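You operate a simulated robot arm through the tools that you are given. There is no shell and no other tool.

The job below is to be done with a simulated two-armed robot. You get a single attempt, and the scene is never put back.

TASK
Fold the carton's flaps down and tape the seam shut.
Fine: wet the gummed strip on the tray, lay it along the seam, roll it flat; roller back. Set down upright: green roller. What is to be rubbed or washed off counts as gone when no trace of it is left.
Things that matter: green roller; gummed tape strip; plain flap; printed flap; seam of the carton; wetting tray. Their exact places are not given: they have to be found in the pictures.

It is judged by the outcome, as a careful person would: the job done as asked, and still so three seconds after it is handed in. It fails if anything else is knocked over, pushed out of place, dropped, spilled or broken. Flat cloth is picked up by pressing the open fingertips on it (5 to 10 N) and closing them slowly along it; thin cloth reads only 2 to 8 mm in the jaws.

THE ROBOT
Two 7-joint arms with two-finger parallel grippers on one trunk, on a base that moves. Base frame: it is fixed to the floor where the robot stands at the start and does not move with it; the origin is under the middle of the robot, x ahead of it, y to its left, z up. Readings come in cm, rad, newtons and seconds.
The left shoulder is at the start at [7, 13, 118.7], the right one opposite. With the tool pointing down near the work surface each hand reaches from about 10 to 48 cm from the robot's upright axis, wherever it stands, measured 20 degrees to its own side. Places, roughly: green roller [-300, -25, 75]; gummed tape strip [-375, -50, 75]; plain flap [-340, -40, 100]; printed flap [-320, -30, 100]; seam of the carton [-330, -40, 100]; wetting tray [-360, -60, 80]. Payload 1.57 kg a hand.
The TCP of each hand is the grasp point between the finger pads, 3 cm short of the fingertips. In the tool frame z runs along the fingers and y along their closing line. The gripper opens to 8 cm. The fingers are 1.7 cm wide and 1.2 cm thick; the gripper's body (4 by 8.2 cm) begins 8 cm behind the TCP.
Orientation is told as [roll, pitch, yaw] about the base's x, y, z axes, in that order, counted from this pose: with the fingers straight down and closing along the base's y, the tool's x points along the base's -x, its y along +y and its z along -z.

THE INTERFACE
- The arms move only by the tool drive_tool. It takes "left_moves", "right_moves" or both (then of equal length, played together; a hand with none holds still); each is a list of rows, each a list of 7 numbers: the shift along the base's x, y, z in cm, then the turn, a rotation vector about the base's x, y, z in rad, then the closure, from 0 (fully open) to 1 (shut). In form: [[x, y, z, rx, ry, rz, hand], ...]. A call has 1 to 20 rows; each row is the pose to reach, as a shift and turn from the pose commanded when the call began. A row lasts 0.2 s, in which the tool goes at most 5 cm and 0.15 rad; a call with a longer step from one row to the next is refused whole, and so is a gripper value outside its range. A pose out of reach is approached as far as the arm can. The call stops where the force on the tool passes 90 N (or 10 N more than at its start, if that is more) or the arm is blocked; 0.2 s more then pass. The fingers move at their own pace (about 10.8 cm/s each) and stop on an object; they squeeze with about 25 N. The grip force told is the motor's: it shows also when the fingers shut on nothing. Time passes only in rows, and 0.2 s behind the last, so rows that repeat a pose let the fingers close. It gives the time, the measured TCP pose, the force on the tool (base axes), the opening and the grip force at its end, in the units of the frame above (readings bear some noise), with the torque about the TCP (base axes, N m) and any sound that the robot's microphone picked up, and new pictures: "show" is both (left out), scene, wrist or none (wrist: the cameras of the hands that moved).
- Cameras (640 x 400 px; columns grow to the right, rows downward): "scene" is now at [13.27, 0.5, 140.51]; the picture's right is [0.07, -1.00, 0.00], its down [-0.68, -0.05, -0.73] and it looks along [0.73, 0.05, -0.68] (base axes); focal length 290 px, centre (320, 200). "left" rides on the left gripper at [7.2, 0.7, -12.2] in its tool frame; the picture's right is [-0.09, 1.00, 0.00], its down [-0.84, -0.08, -0.54] and it looks along [-0.54, -0.05, 0.84] (tool axes); focal length 238 px, centre (320, 200). "right" rides on the right gripper at [7.2, -0.7, -12.2] in its tool frame; the picture's right is [0.09, 1.00, 0.00], its down [-0.84, 0.08, -0.54] and it looks along [-0.54, 0.05, 0.84] (tool axes); focal length 238 px, centre (320, 200).
- lift_body(by): slides the trunk up (or, below 0, down) by that many cm; the arms and the scene camera ride with it, the base frame stays. It gives what a move gives, with no picture.
- drive_base(legs): drives the robot by 1 to 6 legs, each [ahead, left, turn to the left] in cm, cm and rad, along the robot's own axes; the way and the turn of a leg run together, so that a leg with both is an arc; at most 150 cm and 3.142 rad a leg. The arms and the cameras ride along, it lands a little off, and it stops where it bumps. It gives what a move gives, and a new picture of the scene camera.
- head_to(pan, tilt): turns the head with the scene camera to pan (to the left, within 1.501 rad either way) and tilt (down, from -0.506 to 1.204), counted from straight ahead of the robot. It gives what a move gives, and a new picture of the scene camera.
- probe_pixels(camera, pixels): there is no depth. For up to 12 entries [column, row, z] of the newest picture of that camera ("zoom" is the newest enlarged one), the place [x, y] in the base frame at which the ray of that pixel passes the height z, good to about 0.2 cm. It takes no simulated time.
- enlarge(camera, box): a new picture of the part [left, top, right, bottom] of that camera's present view, enlarged. It takes no simulated time.
- close_job(): hands the job in; it is judged then, once.

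Leave the grippers open and the arms clear of the work at the hand-in unless told otherwise.

The tools are called after "Request:" by a JSON object that holds its "api" and its "payload". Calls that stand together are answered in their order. drive_tool: Moves the arms, as the interface text tells. Its arguments: {"type":"object","properties":{"left_moves":{"type":"array"},"right_moves":{"type":"array"},"show":{"type":"string","enum":["both","scene","wrist","none"]}},"required":[]} The other tools are called the same way: lift_body (by) moves the trunk up or down; drive_base (legs) drives the base; head_to (pan, tilt) turns the head that bears the scene camera; probe_pixels (camera, pixels) gives the place at which the rays of pixels pass given heights; enlarge (camera, box) takes an enlarged picture of a part of a camera's view; close_job () hands the job in.

At the start:

```text
t: 0.0
left_tcp_pos: [42.29, 16.61, 115.52]
left_tool_rot: [0.0, 0.002, 0.003]
left_contact_force: [-0.2, 0.5, 0.3]
left_torque: [0.0, -0.01, 0.01]
left_gripper_width: 8.0
left_gripper_force: 0.0
right_tcp_pos: [41.07, -19.66, 117.59]
right_tool_rot: [0.0, 0.0, 0.001]
right_contact_force: [-0.7, 0.6, 0.6]
right_torque: [0.03, 0.0, 0.0]
right_gripper_width: 8.02
right_gripper_force: 0.0
trunk travel left (down, up): [-82.5, 11.5]
robot x, y, heading: [-0.24, -0.18, -0.0]
head pan, tilt (commanded): [0.072, 0.747]
```

scene: 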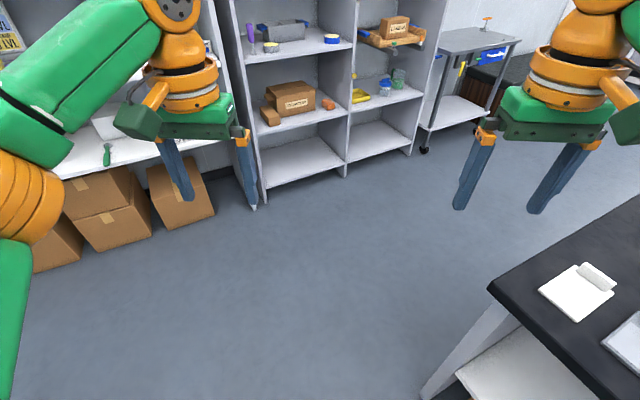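
right: 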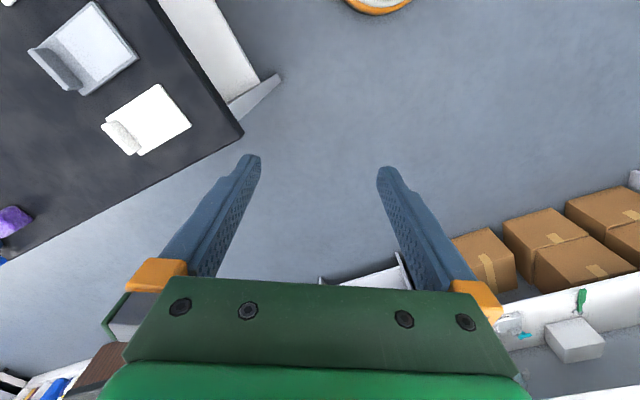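
left: 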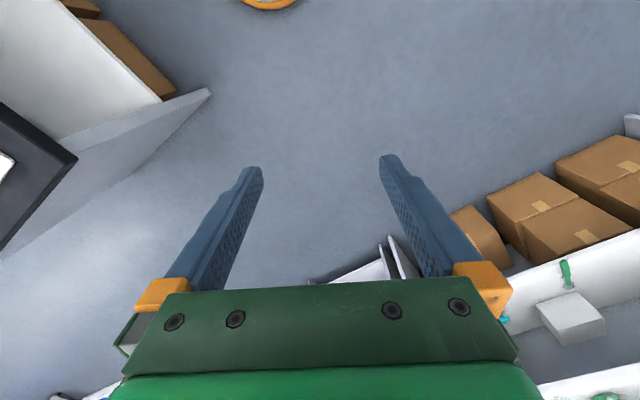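

The work lies about 3.3 m behind the robot. In the picture I see shelves ahead, a bench at the left and a black table at the right. I'll look to both sides with the head before I drive.

Request:
{"api": "head_to", "payload": {"pan": 1.5, "tilt": 0.5}}

Request:
{"api": "head_to", "payload": {"pan": -1.5, "tilt": 0.5}}

```text
t: 1.6
left_tcp_pos: [42.31, 16.7, 115.39]
left_tool_rot: [-0.001, 0.002, 0.002]
left_contact_force: [-0.3, -0.3, -0.2]
left_torque: [0.03, -0.03, -0.03]
left_gripper_width: 7.98
left_gripper_force: 0.1
right_tcp_pos: [41.08, -19.71, 117.53]
right_tool_rot: [0.0, -0.001, -0.001]
right_contact_force: [0.4, -0.6, 1.3]
right_torque: [-0.01, -0.02, 0.03]
right_gripper_width: 8.02
right_gripper_force: 0.1
trunk travel left (down, up): [-82.5, 11.5]
robot x, y, heading: [0.08, -0.12, 0.003]
head pan, tilt (commanded): [1.499, 0.499]
```

scene: 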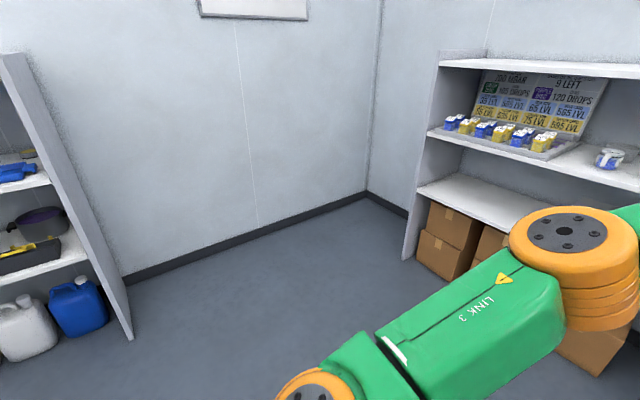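

```text
t: 4.2
left_tcp_pos: [42.29, 16.61, 115.58]
left_tool_rot: [0.001, 0.001, 0.001]
left_contact_force: [-0.5, 0.3, -0.5]
left_torque: [0.0, -0.03, -0.04]
left_gripper_width: 7.99
left_gripper_force: 0.0
right_tcp_pos: [41.02, -19.68, 117.42]
right_tool_rot: [-0.001, 0.0, -0.001]
right_contact_force: [0.1, 0.3, -0.8]
right_torque: [0.02, -0.03, 0.0]
right_gripper_width: 8.01
right_gripper_force: 0.1
trunk travel left (down, up): [-82.5, 11.5]
robot x, y, heading: [0.09, -0.11, 0.0]
head pan, tilt (commanded): [-1.499, 0.499]
```

scene: 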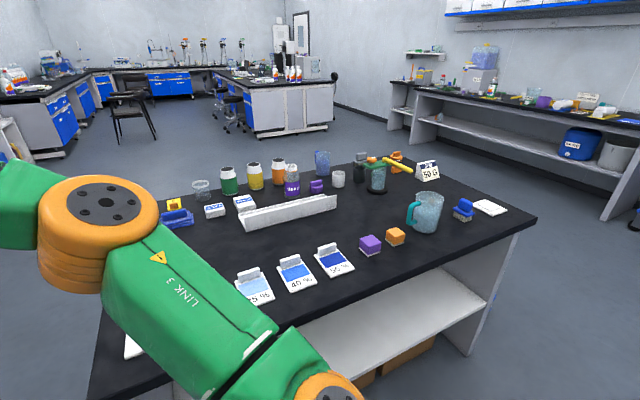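

The left side is mostly open, and a crowded black table stands to the right. I'll probe the table's edge so that I can turn safely.

Request:
{"api": "probe_pixels", "payload": {"camera": "scene", "pixels": [[537, 218, 90], [537, 218, 75], [468, 356, 0], [372, 162, 75], [372, 162, 90], [90, 395, 75], [90, 395, 90]]}}

Request:
{"api": "head_to", "payload": {"pan": 1.5, "tilt": 0.7}}

```text
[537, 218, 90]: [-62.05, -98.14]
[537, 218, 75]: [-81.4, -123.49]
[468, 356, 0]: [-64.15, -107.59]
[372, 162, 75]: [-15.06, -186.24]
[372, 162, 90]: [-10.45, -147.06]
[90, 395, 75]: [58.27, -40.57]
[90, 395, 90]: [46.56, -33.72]
```

```text
t: 6.8
left_tcp_pos: [42.19, 16.6, 115.39]
left_tool_rot: [0.0, 0.001, 0.002]
left_contact_force: [0.2, 1.3, -0.1]
left_torque: [-0.01, 0.01, -0.04]
left_gripper_width: 8.0
left_gripper_force: 0.0
right_tcp_pos: [41.03, -19.59, 117.5]
right_tool_rot: [0.001, 0.0, 0.001]
right_contact_force: [-0.2, 0.2, -0.3]
right_torque: [0.0, -0.03, 0.02]
right_gripper_width: 7.98
right_gripper_force: 0.0
trunk travel left (down, up): [-82.5, 11.5]
robot x, y, heading: [-0.02, -0.02, -0.002]
head pan, tilt (commanded): [1.499, 0.7]
```

scene: 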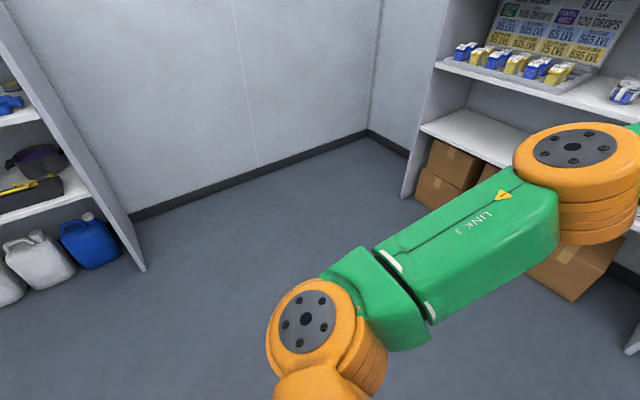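

I'll check how far the shelf on the left is before I turn left on the spot.

Request:
{"api": "probe_pixels", "payload": {"camera": "scene", "pixels": [[145, 270, 0], [135, 212, 0], [367, 132, 0], [403, 195, 0]]}}

Request:
{"api": "drive_base", "payload": {"legs": [[0, 0, 1.57]]}}

```text
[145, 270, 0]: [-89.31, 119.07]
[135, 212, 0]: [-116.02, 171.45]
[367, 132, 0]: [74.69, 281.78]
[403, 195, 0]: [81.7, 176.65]
```

```text
t: 11.0
left_tcp_pos: [-17.42, 41.99, 115.44]
left_tool_rot: [0.0, 0.001, 1.59]
left_contact_force: [-0.4, -1.0, -0.1]
left_torque: [0.01, -0.04, 0.02]
left_gripper_width: 7.99
left_gripper_force: 0.1
right_tcp_pos: [18.88, 41.35, 117.48]
right_tool_rot: [-0.001, 0.0, 1.589]
right_contact_force: [0.6, 0.2, 0.1]
right_torque: [-0.01, 0.0, -0.01]
right_gripper_width: 8.02
right_gripper_force: 0.0
trunk travel left (down, up): [-82.5, 11.5]
robot x, y, heading: [0.07, 0.05, 1.593]
head pan, tilt (commanded): [1.499, 0.7]
```

scene: 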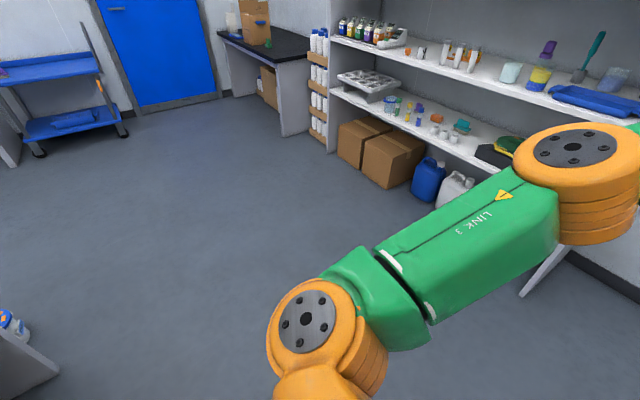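

Looking back along -x I see a dark bench with a carton at about (255,25), and the way to it looks free. I'll finish the turn and look ahead.

Request:
{"api": "drive_base", "payload": {"legs": [[0, 0, 1.55]]}}

Request:
{"api": "head_to", "payload": {"pan": 0.0, "tilt": 0.35}}

```text
t: 15.2
left_tcp_pos: [-42.36, -16.49, 115.51]
left_tool_rot: [0.002, 0.002, -3.14]
left_contact_force: [-0.3, -0.9, 0.5]
left_torque: [-0.02, -0.03, -0.03]
left_gripper_width: 7.99
left_gripper_force: 0.0
right_tcp_pos: [-41.06, 19.63, 117.44]
right_tool_rot: [-0.001, -0.002, -3.14]
right_contact_force: [0.4, 0.3, 0.2]
right_torque: [0.02, 0.0, 0.02]
right_gripper_width: 8.0
right_gripper_force: 0.0
trunk travel left (down, up): [-82.5, 11.5]
robot x, y, heading: [0.1, 0.22, -3.143]
head pan, tilt (commanded): [1.499, 0.7]
```

scene: 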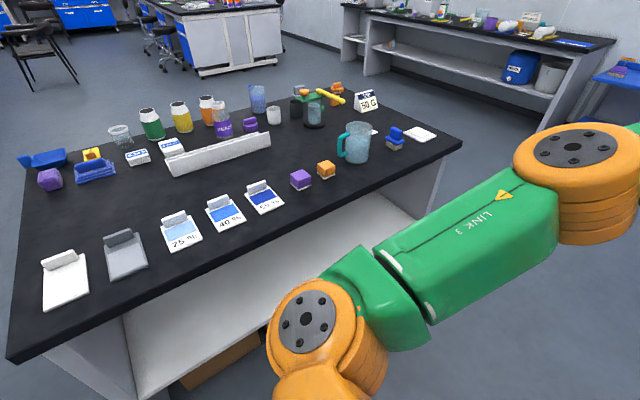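

```text
t: 16.8
left_tcp_pos: [-42.3, -16.65, 115.43]
left_tool_rot: [0.0, 0.001, -3.138]
left_contact_force: [0.1, -0.5, -0.4]
left_torque: [0.01, -0.04, 0.0]
left_gripper_width: 8.01
left_gripper_force: 0.0
right_tcp_pos: [-41.02, 19.64, 117.59]
right_tool_rot: [0.001, 0.001, -3.139]
right_contact_force: [0.0, -0.2, 0.3]
right_torque: [-0.01, 0.0, -0.02]
right_gripper_width: 8.0
right_gripper_force: 0.0
trunk travel left (down, up): [-82.5, 11.5]
robot x, y, heading: [-0.09, 0.18, -3.142]
head pan, tilt (commanded): [0.0, 0.351]
```

scene: 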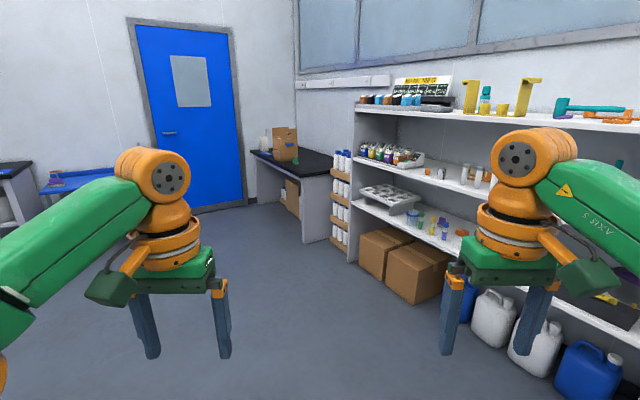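

The carton with its flap stands on the dark bench at (285,145). I'll enlarge that part and probe the bench.

Request:
{"api": "enlarge", "payload": {"camera": "scene", "box": [230, 110, 350, 250]}}

Request:
{"api": "probe_pixels", "payload": {"camera": "scene", "pixels": [[303, 243, 0], [250, 203, 0], [302, 177, 75], [302, 177, 80], [250, 152, 75], [332, 172, 75]]}}

```text
2.86 times, centred on (290, 180) of scene
```

zoom: 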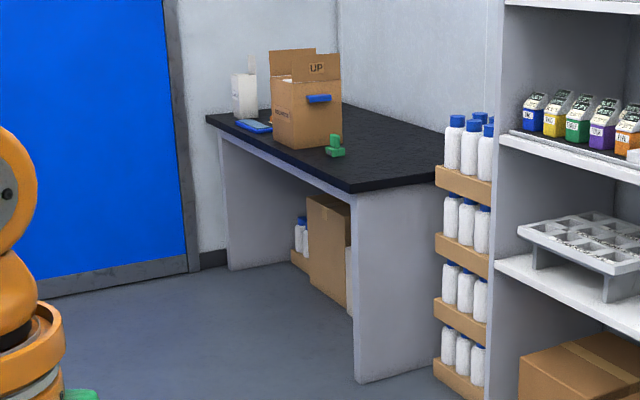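

```text
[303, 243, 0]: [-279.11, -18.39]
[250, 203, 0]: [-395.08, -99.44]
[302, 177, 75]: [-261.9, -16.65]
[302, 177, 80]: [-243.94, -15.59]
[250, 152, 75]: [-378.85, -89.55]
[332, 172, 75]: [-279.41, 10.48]
```

The bench's front edge runs slantwise, from about (-262,-17) to (-379,-90). So it is faced at a heading of about 2.13 rad. I'll turn toward a place about 65 cm in front of the edge and drive half of the way.

Request:
{"api": "drive_base", "payload": {"legs": [[0, 0, 0.368], [140, 0, 0]]}}

```text
t: 24.9
left_tcp_pos: [-164.9, -79.35, 115.39]
left_tool_rot: [0.001, 0.002, -2.785]
left_contact_force: [-0.7, 0.1, 0.3]
left_torque: [0.02, 0.02, 0.04]
left_gripper_width: 8.0
left_gripper_force: 0.1
right_tcp_pos: [-176.32, -45.04, 117.47]
right_tool_rot: [0.0, 0.001, -2.786]
right_contact_force: [-0.7, 0.5, 0.0]
right_torque: [0.0, -0.03, -0.01]
right_gripper_width: 8.02
right_gripper_force: 0.0
trunk travel left (down, up): [-82.5, 11.5]
robot x, y, heading: [-131.32, -49.15, -2.785]
head pan, tilt (commanded): [0.0, 0.351]
```

scene: 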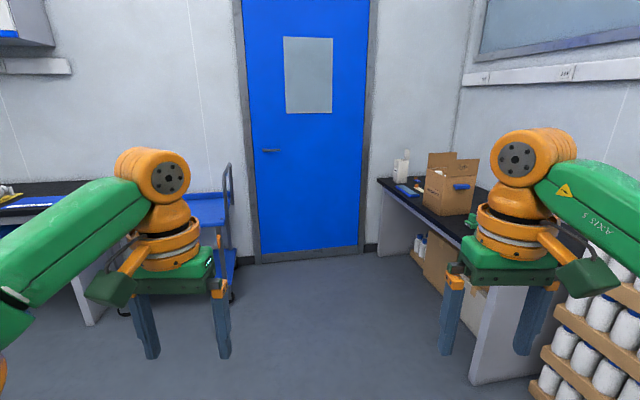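

I'm halfway. The cart and the door are ahead on the left, the bench is on the right. I'll probe the floor corners again.

Request:
{"api": "probe_pixels", "payload": {"camera": "scene", "pixels": [[470, 383, 0], [381, 253, 0], [232, 300, 0], [378, 180, 75], [378, 180, 80], [440, 228, 75], [440, 228, 80]]}}

Request:
{"api": "enlarge", "payload": {"camera": "scene", "box": [370, 140, 500, 250]}}

```text
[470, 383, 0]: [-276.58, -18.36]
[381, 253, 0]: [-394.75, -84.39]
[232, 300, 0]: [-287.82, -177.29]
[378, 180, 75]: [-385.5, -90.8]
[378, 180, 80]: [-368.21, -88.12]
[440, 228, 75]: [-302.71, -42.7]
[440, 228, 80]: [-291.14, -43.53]
```

```text
3.64 times, centred on (435, 195) of scene
```

zoom: 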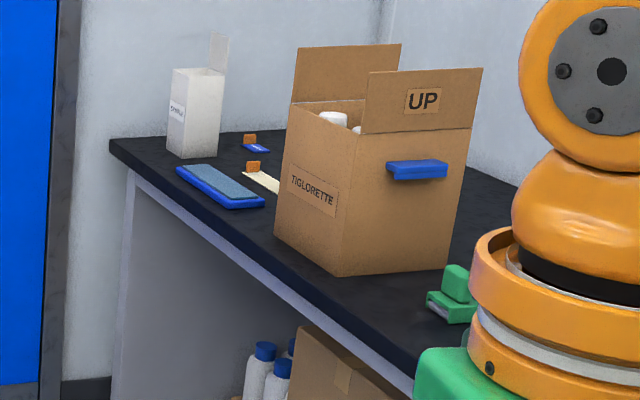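

The bench's direction comes out as about 29°, so the facing heading is 2.08 rad. The cart leaves over 1.3 m of free floor. I'll drive on to about 80 cm before the carton and turn right to face the bench.

Request:
{"api": "drive_base", "payload": {"legs": [[150, 0, 0], [18, 0, 0], [0, 0, -1.415]]}}

Request:
{"api": "head_to", "payload": {"pan": 0.0, "tilt": 0.6}}

```text
t: 36.9
left_tcp_pos: [-322.99, -85.29, 115.4]
left_tool_rot: [-0.001, 0.002, 2.138]
left_contact_force: [-0.5, -1.3, -0.3]
left_torque: [-0.02, -0.02, -0.01]
left_gripper_width: 8.01
left_gripper_force: 0.0
right_tcp_pos: [-291.81, -66.79, 117.5]
right_tool_rot: [-0.001, -0.001, 2.137]
right_contact_force: [0.0, -0.2, -0.1]
right_torque: [0.01, 0.01, 0.03]
right_gripper_width: 7.99
right_gripper_force: 0.1
trunk travel left (down, up): [-82.5, 11.5]
robot x, y, heading: [-286.04, -112.07, 2.139]
head pan, tilt (commanded): [0.0, 0.351]
```

scene: 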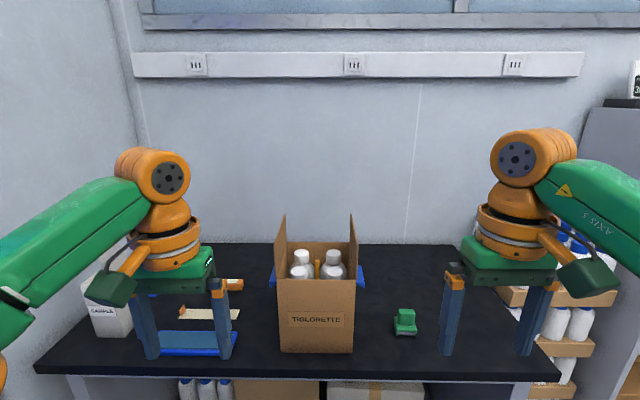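

```text
t: 37.6
left_tcp_pos: [-322.96, -85.09, 115.34]
left_tool_rot: [-0.002, 0.001, 2.139]
left_contact_force: [0.7, -0.3, 0.1]
left_torque: [-0.02, 0.01, 0.01]
left_gripper_width: 8.01
left_gripper_force: 0.0
right_tcp_pos: [-291.72, -66.86, 117.45]
right_tool_rot: [0.001, 0.0, 2.136]
right_contact_force: [0.2, -0.2, 0.1]
right_torque: [0.0, 0.01, 0.02]
right_gripper_width: 8.0
right_gripper_force: 0.1
trunk travel left (down, up): [-82.5, 11.5]
robot x, y, heading: [-286.48, -111.86, 2.133]
head pan, tilt (commanded): [0.0, 0.6]
```

scene: 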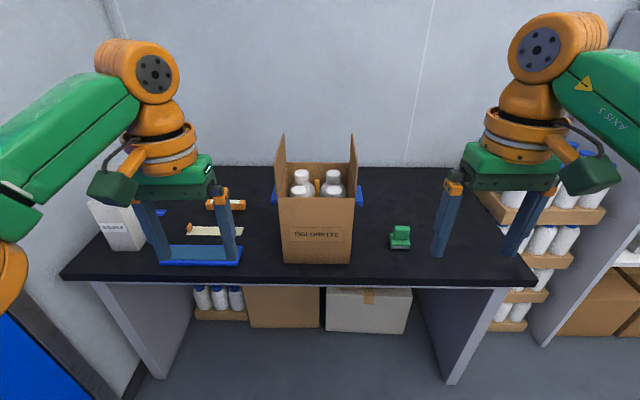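

The carton stands open at (318,225), with one flap at the left and one at the right. The green roller is at (400,237), and the tray with tape lies behind the left hand. I'll enlarge several parts.

Request:
{"api": "enlarge", "payload": {"camera": "scene", "box": [250, 120, 430, 280]}}

Request:
{"api": "enlarge", "payload": {"camera": "scene", "box": [80, 170, 260, 280]}}

Request:
{"api": "enlarge", "payload": {"camera": "left", "box": [0, 0, 640, 400]}}

Request:
{"api": "enlarge", "payload": {"camera": "right", "box": [0, 0, 640, 400]}}

```text
2.50 times, centred on (340, 200) of scene
```

zoom: 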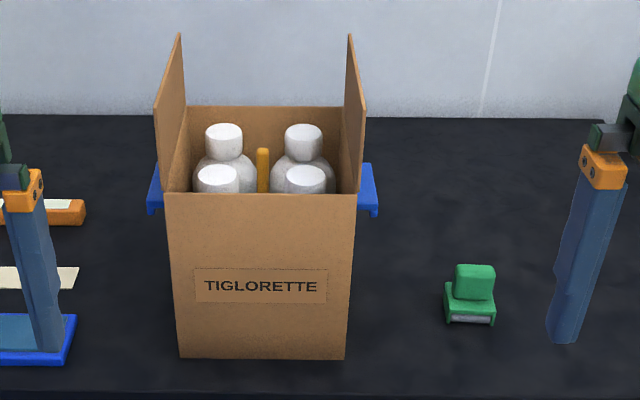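

```text
3.56 times, centred on (170, 225) of scene
```

zoom: 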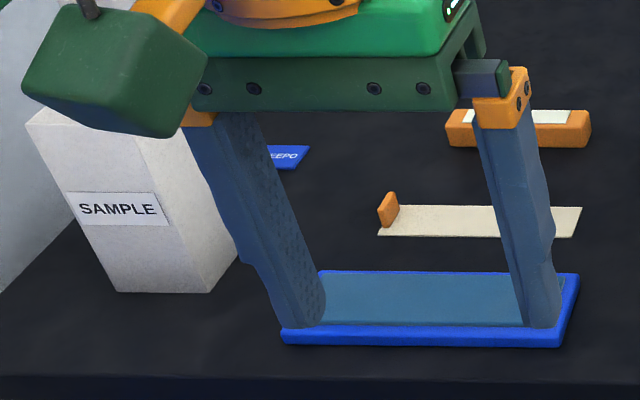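

```text
1.00 times, centred on (320, 200) of left (not enlarged: the box is as wide or as high as the picture)
```

zoom: 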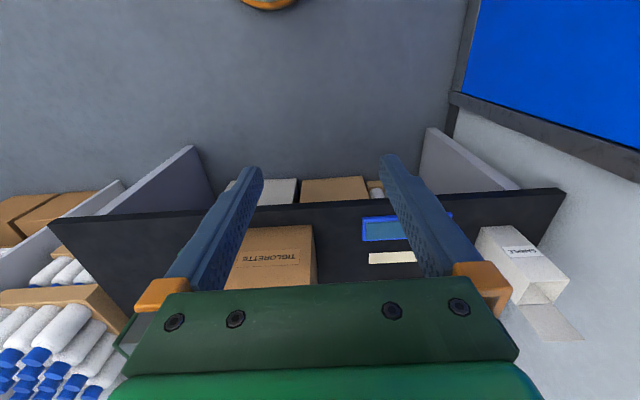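

```text
1.00 times, centred on (320, 200) of right (not enlarged: the box is as wide or as high as the picture)
```

zoom: 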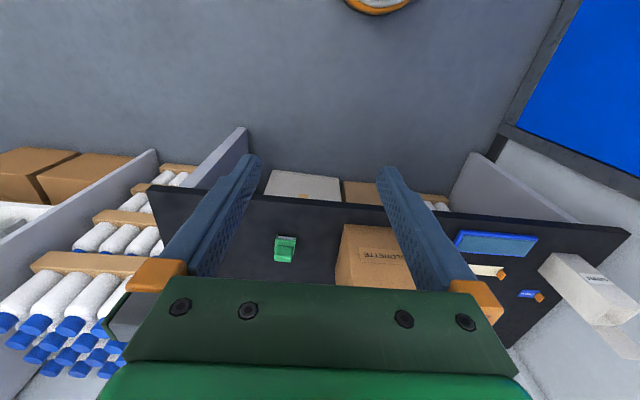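

I can see the SAMPLE box, the tray, the strip with an orange tab at its left end, and the roller. I'll find the bench height by probing the same points from two cameras at several heights.

Request:
{"api": "probe_pixels", "payload": {"camera": "scene", "pixels": [[535, 282, 65], [535, 282, 70], [535, 282, 75], [535, 282, 80], [400, 249, 65], [400, 249, 70], [400, 249, 75], [400, 249, 80]]}}

Request:
{"api": "probe_pixels", "payload": {"camera": "right", "pixels": [[150, 187, 65], [150, 187, 70], [150, 187, 75], [150, 187, 80], [285, 238, 65], [285, 238, 70], [285, 238, 75], [285, 238, 80]]}}

```text
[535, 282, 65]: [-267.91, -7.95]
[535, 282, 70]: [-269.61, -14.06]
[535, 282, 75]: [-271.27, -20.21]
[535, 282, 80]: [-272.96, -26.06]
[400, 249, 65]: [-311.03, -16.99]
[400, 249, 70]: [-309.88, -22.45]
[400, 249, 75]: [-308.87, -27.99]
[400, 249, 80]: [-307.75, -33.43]
```

```text
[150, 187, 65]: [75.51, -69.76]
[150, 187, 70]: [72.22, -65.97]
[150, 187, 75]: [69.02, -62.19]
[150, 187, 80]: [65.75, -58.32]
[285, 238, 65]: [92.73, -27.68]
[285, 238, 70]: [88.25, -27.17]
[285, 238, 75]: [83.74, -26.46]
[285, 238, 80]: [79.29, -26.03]
```

The "right" picture is still the one from the start, but the newest zoom is the present right view. I'll probe that instead.

Request:
{"api": "probe_pixels", "payload": {"camera": "zoom", "pixels": [[150, 187, 65], [150, 187, 70], [150, 187, 75], [150, 187, 80], [285, 237, 65], [285, 237, 70], [285, 237, 75], [285, 237, 80]]}}

```text
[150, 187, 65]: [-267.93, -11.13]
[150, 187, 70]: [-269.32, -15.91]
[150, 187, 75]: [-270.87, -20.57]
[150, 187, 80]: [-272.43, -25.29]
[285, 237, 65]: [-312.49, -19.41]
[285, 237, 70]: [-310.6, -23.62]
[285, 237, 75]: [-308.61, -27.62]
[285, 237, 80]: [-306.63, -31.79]
```

Both cameras agree at z ≈ 75 for the bench top, so its front edge is about 69 cm ahead of the robot's axis. I'll look straight down to see how far the base sticks out, because I must come much closer.

Request:
{"api": "head_to", "payload": {"pan": 0.0, "tilt": 1.2}}

```text
t: 38.6
left_tcp_pos: [-322.95, -85.13, 115.51]
left_tool_rot: [-0.002, 0.0, 2.137]
left_contact_force: [0.0, 0.0, 0.6]
left_torque: [0.03, 0.01, -0.02]
left_gripper_width: 8.0
left_gripper_force: 0.0
right_tcp_pos: [-291.78, -66.83, 117.57]
right_tool_rot: [0.001, 0.0, 2.136]
right_contact_force: [-0.5, -0.5, 0.7]
right_torque: [0.0, -0.01, 0.0]
right_gripper_width: 7.98
right_gripper_force: 0.1
trunk travel left (down, up): [-82.5, 11.5]
robot x, y, heading: [-286.47, -111.91, 2.138]
head pan, tilt (commanded): [0.0, 1.201]
```

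scene: 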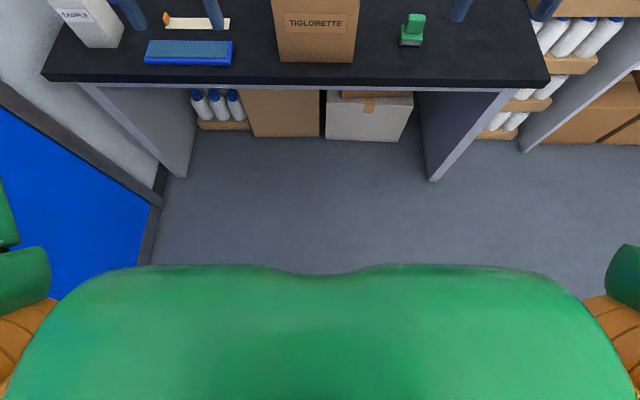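

I only see the green chest, and no base shows beyond it. I'll probe where that sight line meets the floor and where the front bench edge and boxes are.

Request:
{"api": "probe_pixels", "payload": {"camera": "scene", "pixels": [[320, 272, 0], [320, 272, 30], [320, 272, 75], [60, 79, 75], [540, 86, 75], [286, 137, 0], [362, 140, 0], [185, 177, 0], [432, 181, 0]]}}

```text
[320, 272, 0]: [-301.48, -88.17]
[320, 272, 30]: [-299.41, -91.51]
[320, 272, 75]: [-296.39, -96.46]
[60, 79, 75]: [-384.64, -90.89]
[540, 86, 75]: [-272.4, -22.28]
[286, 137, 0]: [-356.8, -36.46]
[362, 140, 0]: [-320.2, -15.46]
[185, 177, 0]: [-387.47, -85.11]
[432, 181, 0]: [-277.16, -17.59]
```

The base stays within about 28 cm of the axis, and the boxes under the bench are 32 cm behind its front edge. Next I'll triangulate the carton: a picture now, then another after lifting the trunk 11 cm, which also gives the arms more clearance.

Request:
{"api": "head_to", "payload": {"pan": 0.0, "tilt": 0.6}}

Request:
{"api": "enlarge", "payload": {"camera": "scene", "box": [250, 120, 430, 280]}}

Request:
{"api": "probe_pixels", "payload": {"camera": "zoom", "pixels": [[181, 35, 110], [181, 35, 105], [350, 37, 110], [350, 37, 105], [168, 193, 95], [168, 193, 100], [357, 194, 95], [357, 194, 100], [157, 107, 110], [157, 107, 105], [180, 357, 75], [346, 359, 75]]}}

Request:
{"api": "lift_body", "payload": {"by": 11}}

Request:
{"api": "enlarge", "payload": {"camera": "scene", "box": [250, 140, 430, 300]}}

```text
t: 39.6
left_tcp_pos: [-323.0, -85.2, 115.39]
left_tool_rot: [0.0, 0.001, 2.138]
left_contact_force: [0.2, -0.2, -0.6]
left_torque: [0.02, 0.0, -0.01]
left_gripper_width: 8.02
left_gripper_force: 0.1
right_tcp_pos: [-291.73, -66.95, 117.46]
right_tool_rot: [0.001, 0.0, 2.136]
right_contact_force: [-0.2, 0.0, -0.7]
right_torque: [0.01, -0.04, -0.03]
right_gripper_width: 7.97
right_gripper_force: 0.0
trunk travel left (down, up): [-82.5, 11.5]
robot x, y, heading: [-286.25, -111.88, 2.137]
head pan, tilt (commanded): [0.0, 0.6]
```

scene: 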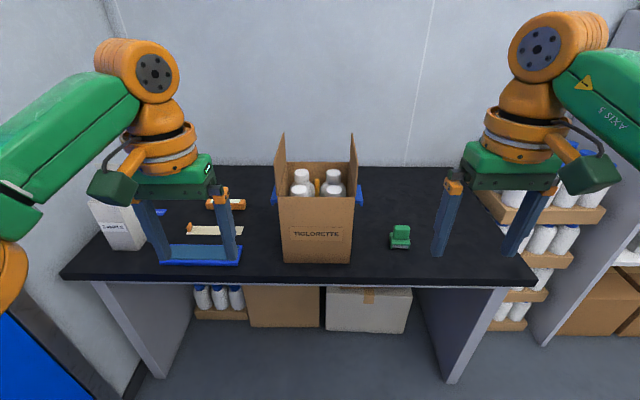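

```text
2.50 times, centred on (340, 200) of scene
```

zoom: 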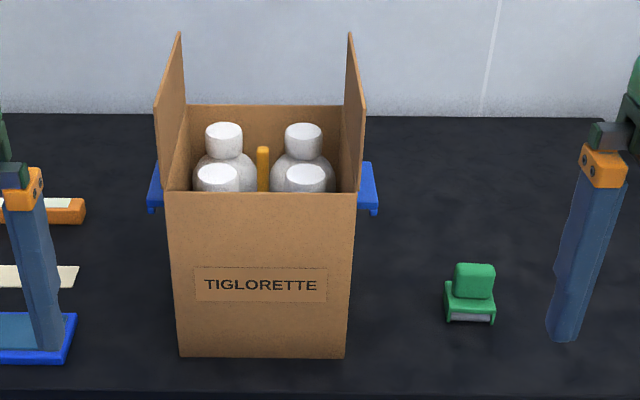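

```text
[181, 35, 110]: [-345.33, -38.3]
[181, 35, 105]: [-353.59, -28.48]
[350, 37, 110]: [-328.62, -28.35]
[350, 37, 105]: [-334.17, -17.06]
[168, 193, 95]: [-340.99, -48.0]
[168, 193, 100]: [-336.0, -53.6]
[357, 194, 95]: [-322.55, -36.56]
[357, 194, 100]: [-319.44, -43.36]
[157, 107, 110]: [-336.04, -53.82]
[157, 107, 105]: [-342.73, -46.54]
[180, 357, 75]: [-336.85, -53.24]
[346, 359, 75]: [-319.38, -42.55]
```

```text
t: 41.1
left_tcp_pos: [-322.85, -85.28, 126.41]
left_tool_rot: [0.001, 0.002, 2.14]
left_contact_force: [0.5, -0.4, 0.6]
left_torque: [0.0, 0.02, 0.0]
left_gripper_width: 8.0
left_gripper_force: 0.1
right_tcp_pos: [-291.79, -66.87, 128.53]
right_tool_rot: [-0.001, 0.0, 2.135]
right_contact_force: [-0.1, 0.5, 0.3]
right_torque: [-0.01, 0.03, 0.0]
right_gripper_width: 7.99
right_gripper_force: 0.1
trunk travel left (down, up): [-93.5, 0.5]
robot x, y, heading: [-286.35, -112.3, 2.136]
head pan, tilt (commanded): [0.0, 0.6]
```

```text
2.50 times, centred on (340, 220) of scene
```

zoom: 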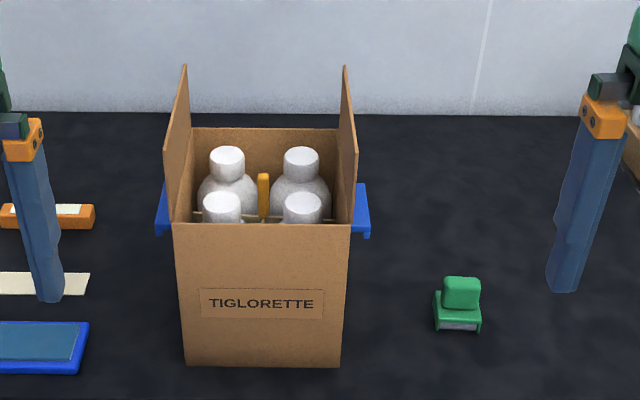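

The carton's top rim comes out near z = 100 and its bottom at 75. Now I probe the rim, the flap tops and the bottles in the raised view.

Request:
{"api": "probe_pixels", "payload": {"camera": "zoom", "pixels": [[174, 225, 100], [351, 225, 100], [194, 128, 100], [340, 128, 100], [186, 65, 110], [345, 67, 110], [165, 145, 110], [357, 148, 110], [227, 150, 97], [228, 196, 97], [263, 174, 99], [442, 330, 75]]}}

```text
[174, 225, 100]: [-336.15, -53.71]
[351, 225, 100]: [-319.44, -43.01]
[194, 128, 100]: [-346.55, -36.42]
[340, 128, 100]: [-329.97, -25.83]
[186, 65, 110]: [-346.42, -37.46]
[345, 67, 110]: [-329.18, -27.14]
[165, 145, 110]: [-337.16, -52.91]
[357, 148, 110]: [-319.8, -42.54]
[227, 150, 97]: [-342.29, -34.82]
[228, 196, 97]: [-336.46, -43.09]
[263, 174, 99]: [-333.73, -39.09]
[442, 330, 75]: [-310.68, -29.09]
```

The carton spans (-336,-54), (-319,-43), (-346.5,-36.4) and (-330,-25.8) at z = 100, so the flaps are about 10 cm each, standing up to z ≈ 110. The seam will run straight away from the robot through (-333,-39.7). The hands are now at z ≥ 126, above everything, so I'll drive 46 cm ahead.

Request:
{"api": "drive_base", "payload": {"legs": [[30, 0, 0], [16, 0, 0]]}}

Request:
{"api": "head_to", "payload": {"pan": 0.0, "tilt": 0.95}}

```text
t: 44.1
left_tcp_pos: [-347.27, -47.02, 126.66]
left_tool_rot: [-0.001, -0.002, 2.139]
left_contact_force: [0.2, 0.1, 1.6]
left_torque: [0.0, -0.01, 0.0]
left_gripper_width: 8.0
left_gripper_force: 0.0
right_tcp_pos: [-316.04, -28.59, 128.66]
right_tool_rot: [-0.001, -0.006, 2.138]
right_contact_force: [0.5, -0.7, -0.1]
right_torque: [0.07, 0.01, -0.03]
right_gripper_width: 7.99
right_gripper_force: 0.1
trunk travel left (down, up): [-93.5, 0.5]
robot x, y, heading: [-310.7, -73.09, 2.137]
head pan, tilt (commanded): [0.0, 0.6]
```

scene: 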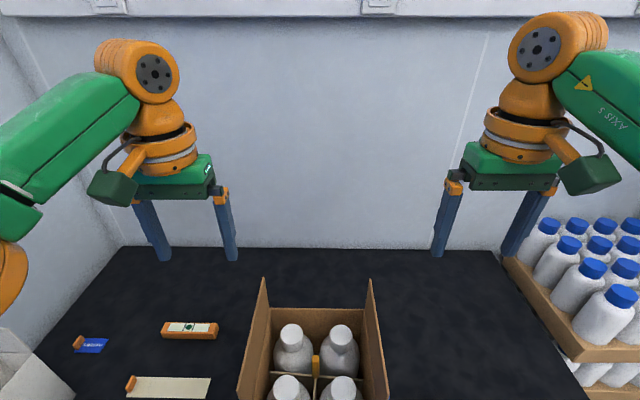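

```text
t: 45.0
left_tcp_pos: [-347.61, -46.74, 126.4]
left_tool_rot: [-0.001, 0.002, 2.136]
left_contact_force: [-0.2, -0.4, -0.4]
left_torque: [-0.02, 0.02, -0.01]
left_gripper_width: 7.98
left_gripper_force: 0.0
right_tcp_pos: [-316.24, -28.31, 128.44]
right_tool_rot: [0.001, 0.001, 2.138]
right_contact_force: [0.0, -0.2, -0.1]
right_torque: [-0.02, -0.02, 0.02]
right_gripper_width: 8.02
right_gripper_force: 0.0
trunk travel left (down, up): [-93.5, 0.5]
robot x, y, heading: [-310.82, -73.33, 2.138]
head pan, tilt (commanded): [0.0, 0.949]
```

scene: 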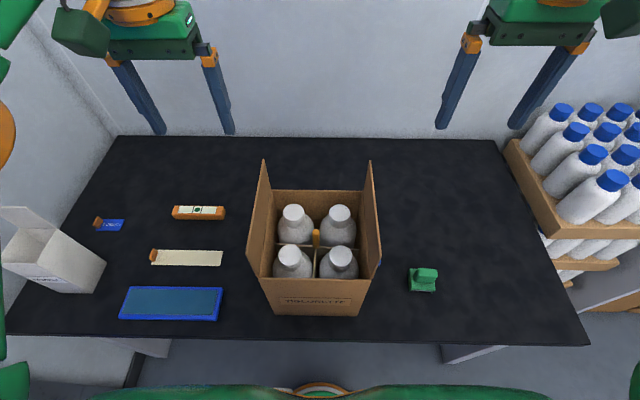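

Now I have a good view: carton at (313,240), roller at (423,280), strip at (185,258), tray at (170,303). I'll enlarge the left and centre parts.

Request:
{"api": "enlarge", "payload": {"camera": "scene", "box": [80, 195, 240, 330]}}

Request:
{"api": "enlarge", "payload": {"camera": "scene", "box": [370, 240, 460, 310]}}

Request:
{"api": "enlarge", "payload": {"camera": "scene", "box": [230, 150, 400, 325]}}

```text
2.96 times, centred on (160, 262) of scene
```

zoom: 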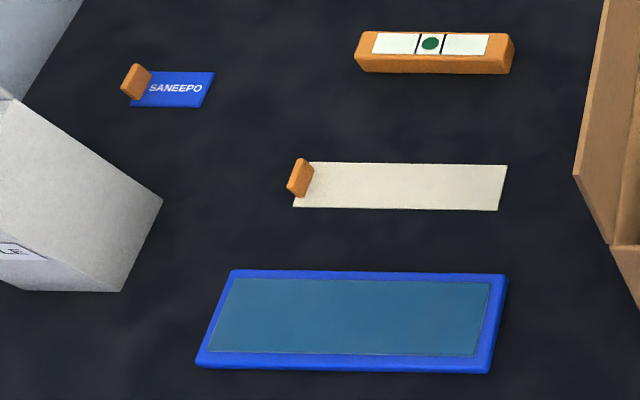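

```text
5.71 times, centred on (415, 275) of scene
```

zoom: 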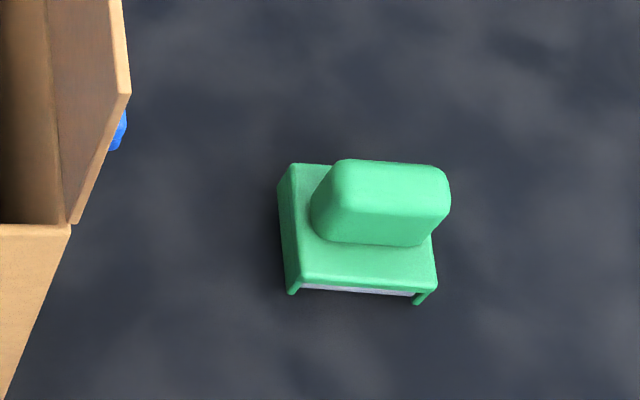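

```text
2.29 times, centred on (315, 238) of scene
```

zoom: 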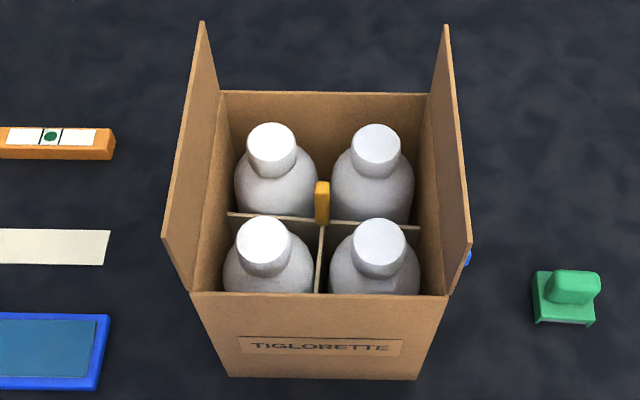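

I'll probe the strip corners, its tab, the tray and the roller more exactly.

Request:
{"api": "probe_pixels", "payload": {"camera": "scene", "pixels": [[150.9, 264.4, 75], [220.1, 265.4, 75], [223.5, 250.5, 75], [157.3, 248.8, 75], [118.4, 318.4, 75], [217.4, 320.8, 75], [223.5, 287.3, 77], [130.3, 285.3, 77], [150.0, 261.0, 77], [155.0, 247.5, 77]]}}

Request:
{"api": "probe_pixels", "payload": {"camera": "scene", "pixels": [[410.5, 291.3, 75], [433.5, 293, 75], [408.5, 271, 77.5], [436, 271.5, 77.5], [414, 279, 79], [418, 268, 81], [436.5, 269, 81], [437.5, 276, 81], [313, 231, 95], [313, 231, 98], [313, 231, 101]]}}

```text
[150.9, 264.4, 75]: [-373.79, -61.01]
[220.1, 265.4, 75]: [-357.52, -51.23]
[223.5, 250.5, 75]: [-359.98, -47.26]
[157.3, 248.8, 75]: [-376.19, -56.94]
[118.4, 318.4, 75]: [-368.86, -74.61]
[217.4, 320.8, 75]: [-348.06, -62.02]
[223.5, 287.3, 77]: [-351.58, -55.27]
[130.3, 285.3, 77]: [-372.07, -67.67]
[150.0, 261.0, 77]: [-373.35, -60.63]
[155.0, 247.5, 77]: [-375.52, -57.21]
```

```text
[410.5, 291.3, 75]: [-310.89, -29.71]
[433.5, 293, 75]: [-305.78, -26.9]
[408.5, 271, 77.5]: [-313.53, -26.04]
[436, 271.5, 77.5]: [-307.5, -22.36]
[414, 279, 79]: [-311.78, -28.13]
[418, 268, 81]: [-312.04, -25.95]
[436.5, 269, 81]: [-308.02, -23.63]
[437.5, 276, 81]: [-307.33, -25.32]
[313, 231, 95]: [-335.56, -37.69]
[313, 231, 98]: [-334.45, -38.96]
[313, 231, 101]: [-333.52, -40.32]
```

The strip is about 19 × 4.7 cm, with its orange tab at the left end. The roller's handle is at (-309.7,-25.5). I'll start with the plain (left) flap: the left hand closes and comes down outside it to fingertip z ≈ 106, leaving a gap before the flap.

Request:
{"api": "drive_tool", "payload": {"left_moves": [[0.3, -0.5, -4, 0, 0, 0, 1], [0.6, -1, -8, 0, 0, 0, 1], [0.9, -1.45, -12, 0, 0, 0, 1], [0.9, -1.45, -16, 0, 0, 0, 1], [0.9, -1.45, -17.4, 0, 0, 0, 1], [3.0, -0.15, -17.4, 0, 0, 0, 1]]}}

```text
t: 46.4
left_tcp_pos: [-344.34, -46.4, 109.1]
left_tool_rot: [0.001, 0.001, 2.14]
left_contact_force: [0.0, 0.1, -0.6]
left_torque: [-0.04, 0.02, 0.02]
left_gripper_width: 0.0
left_gripper_force: 21.3
right_tcp_pos: [-316.13, -28.23, 128.48]
right_tool_rot: [0.001, 0.0, 2.138]
right_contact_force: [0.3, 0.7, 0.0]
right_torque: [0.04, 0.02, -0.02]
right_gripper_width: 8.0
right_gripper_force: 0.0
trunk travel left (down, up): [-93.5, 0.5]
robot x, y, heading: [-310.77, -73.44, 2.139]
head pan, tilt (commanded): [0.0, 0.949]
```

scene: 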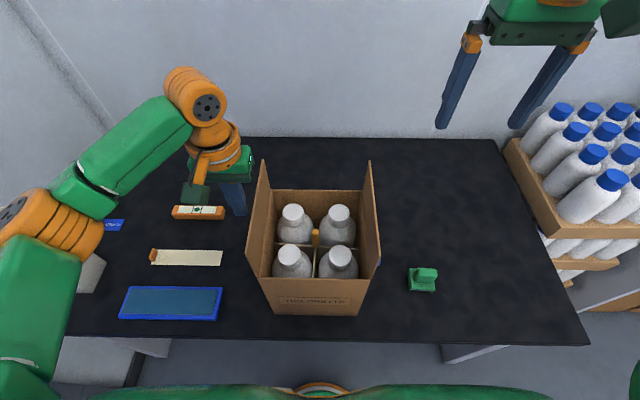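
left: 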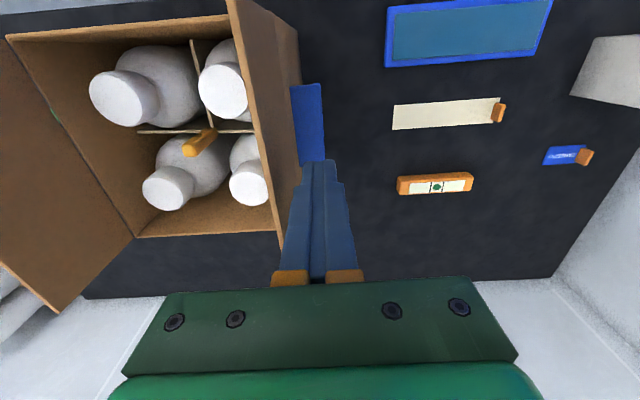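

The closed left fingers stand just outside the plain flap, clear of everything. Now I sweep them in an arc about the flap's hinge (z = 100), inward and down.

Request:
{"api": "drive_tool", "payload": {"left_moves": [[1.0, 0.6, 0.2, 0, 0, 0, 1], [1.7, 1.05, 0.2, 0, 0, 0, 1], [2.4, 1.48, 0.1, 0, 0, 0, 1], [3.09, 1.91, 0.0, 0, 0, 0, 1], [3.75, 2.31, -0.3, 0, 0, 0, 1], [4.38, 2.71, -0.6, 0, 0, 0, 1], [4.95, 3.07, -1.1, 0, 0, 0, 1], [5.48, 3.4, -1.6, 0, 0, 0, 1], [5.93, 3.68, -2.2, 0, 0, 0, 1], [6.34, 3.93, -2.9, 0, 0, 0, 1], [6.63, 4.1, -3.6, 0, 0, 0, 1], [6.88, 4.26, -4.3, 0, 0, 0, 1]]}}

```text
t: 49.0
left_tcp_pos: [-337.56, -42.37, 104.99]
left_tool_rot: [0.0, 0.002, 2.138]
left_contact_force: [0.9, -0.5, 1.0]
left_torque: [-0.03, -0.02, 0.01]
left_gripper_width: 0.0
left_gripper_force: 21.7
right_tcp_pos: [-316.31, -28.27, 128.51]
right_tool_rot: [0.0, 0.0, 2.14]
right_contact_force: [0.1, 0.3, -0.5]
right_torque: [0.01, 0.01, 0.0]
right_gripper_width: 7.97
right_gripper_force: 0.1
trunk travel left (down, up): [-93.5, 0.5]
robot x, y, heading: [-310.6, -73.41, 2.139]
head pan, tilt (commanded): [0.0, 0.949]
```

scene: 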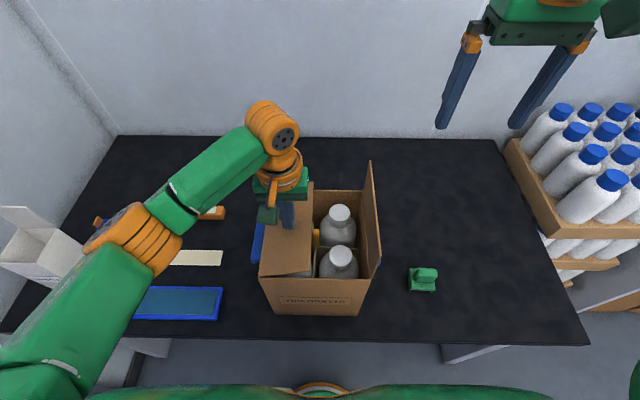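
left: 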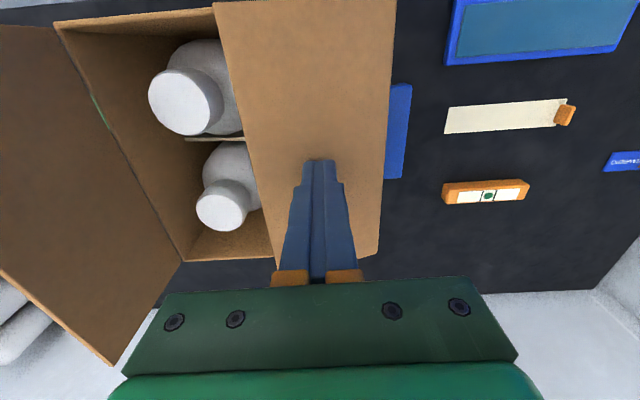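

The plain flap follows with only about 1 N. I press it down slowly to the closed level.

Request:
{"api": "drive_tool", "payload": {"left_moves": [[0.1, 0.06, -0.4, 0, 0, 0, 1], [0.15, 0.1, -0.8, 0, 0, 0, 1], [0.15, 0.1, -1.1, 0, 0, 0, 1], [0.15, 0.1, -1.4, 0, 0, 0, 1], [0.15, 0.1, -1.6, 0, 0, 0, 1]]}}

Request:
{"api": "enlarge", "payload": {"camera": "scene", "box": [230, 150, 400, 325]}}

```text
t: 50.1
left_tcp_pos: [-337.33, -42.32, 103.19]
left_tool_rot: [-0.001, 0.003, 2.137]
left_contact_force: [0.5, 1.1, 2.3]
left_torque: [-0.02, -0.05, -0.03]
left_gripper_width: 0.03
left_gripper_force: 21.7
right_tcp_pos: [-316.37, -28.26, 128.54]
right_tool_rot: [0.002, 0.002, 2.139]
right_contact_force: [-1.0, -0.1, 0.9]
right_torque: [-0.03, 0.01, 0.0]
right_gripper_width: 7.98
right_gripper_force: 0.1
trunk travel left (down, up): [-93.5, 0.5]
robot x, y, heading: [-311.13, -73.53, 2.138]
head pan, tilt (commanded): [0.0, 0.949]
```

scene: 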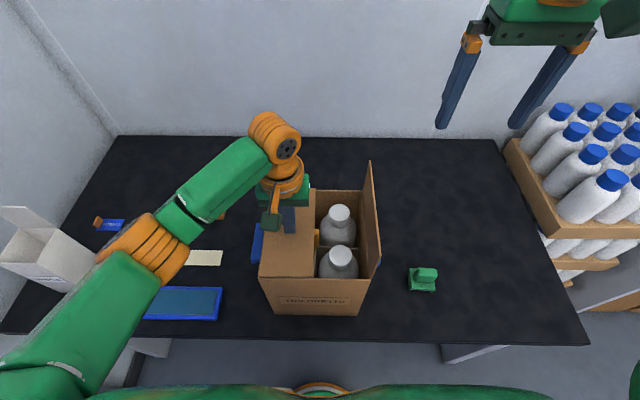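
left: 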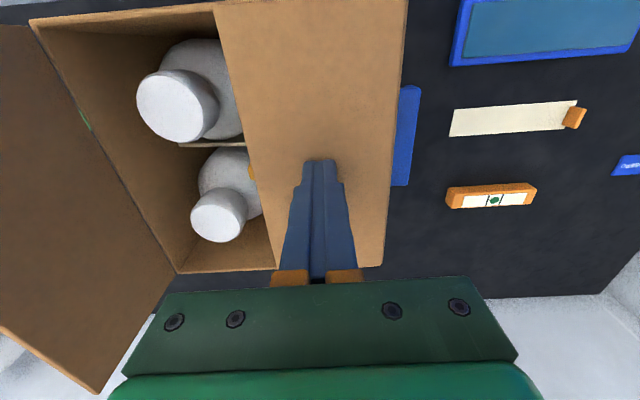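

```text
2.29 times, centred on (315, 238) of scene
```

zoom: 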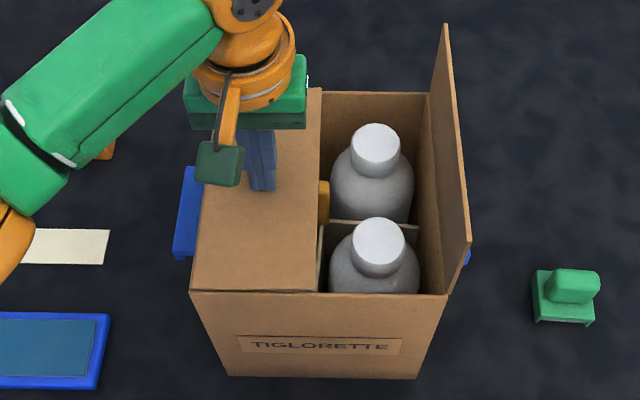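

The plain flap lies flat (tip z ≈ 100.2, 2 N), its edge at the carton's middle. I lift the hand a little to see whether the flap stays down by itself.

Request:
{"api": "drive_tool", "payload": {"left_moves": [[0, 0, 1, 0, 0, 0, 1], [0, 0, 3, 0, 0, 0, 1], [0, 0, 6, 0, 0, 0, 1], [0, 0, 8, 0, 0, 0, 1]]}}

Request:
{"api": "enlarge", "payload": {"camera": "scene", "box": [230, 150, 400, 325]}}

```text
t: 51.1
left_tcp_pos: [-337.44, -42.25, 111.12]
left_tool_rot: [-0.001, 0.003, 2.139]
left_contact_force: [-0.1, 0.2, 0.2]
left_torque: [0.02, 0.0, 0.02]
left_gripper_width: 0.02
left_gripper_force: 20.9
right_tcp_pos: [-316.43, -28.22, 128.58]
right_tool_rot: [0.001, -0.001, 2.138]
right_contact_force: [-0.1, 0.0, 0.3]
right_torque: [0.02, 0.02, -0.01]
right_gripper_width: 8.0
right_gripper_force: 0.1
trunk travel left (down, up): [-93.5, 0.5]
robot x, y, heading: [-310.73, -73.26, 2.141]
head pan, tilt (commanded): [0.0, 0.949]
```

scene: 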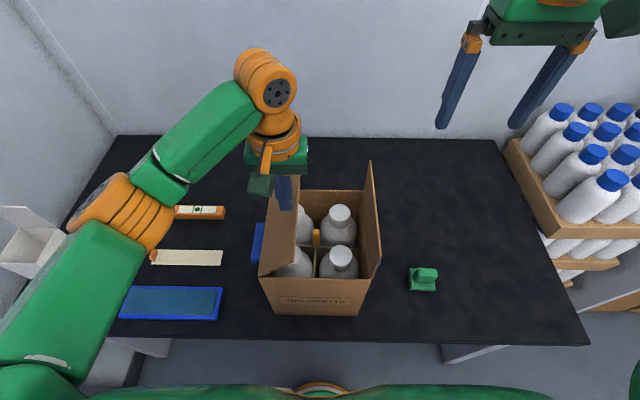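
left: 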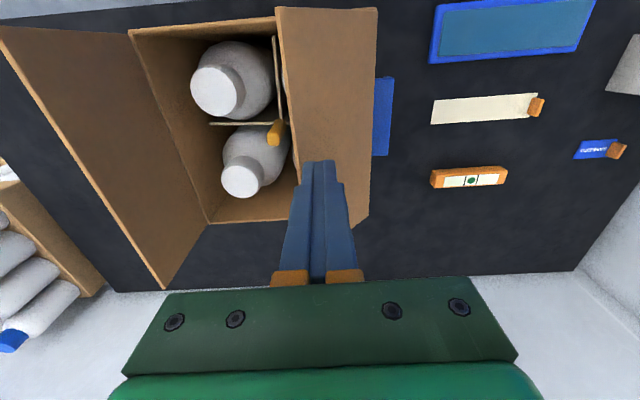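

```text
2.29 times, centred on (315, 238) of scene
```

zoom: 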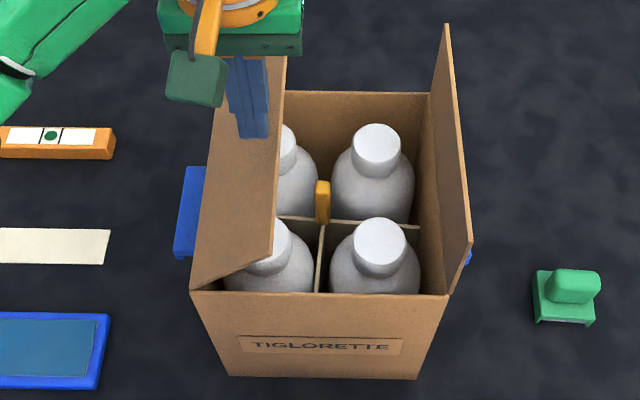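

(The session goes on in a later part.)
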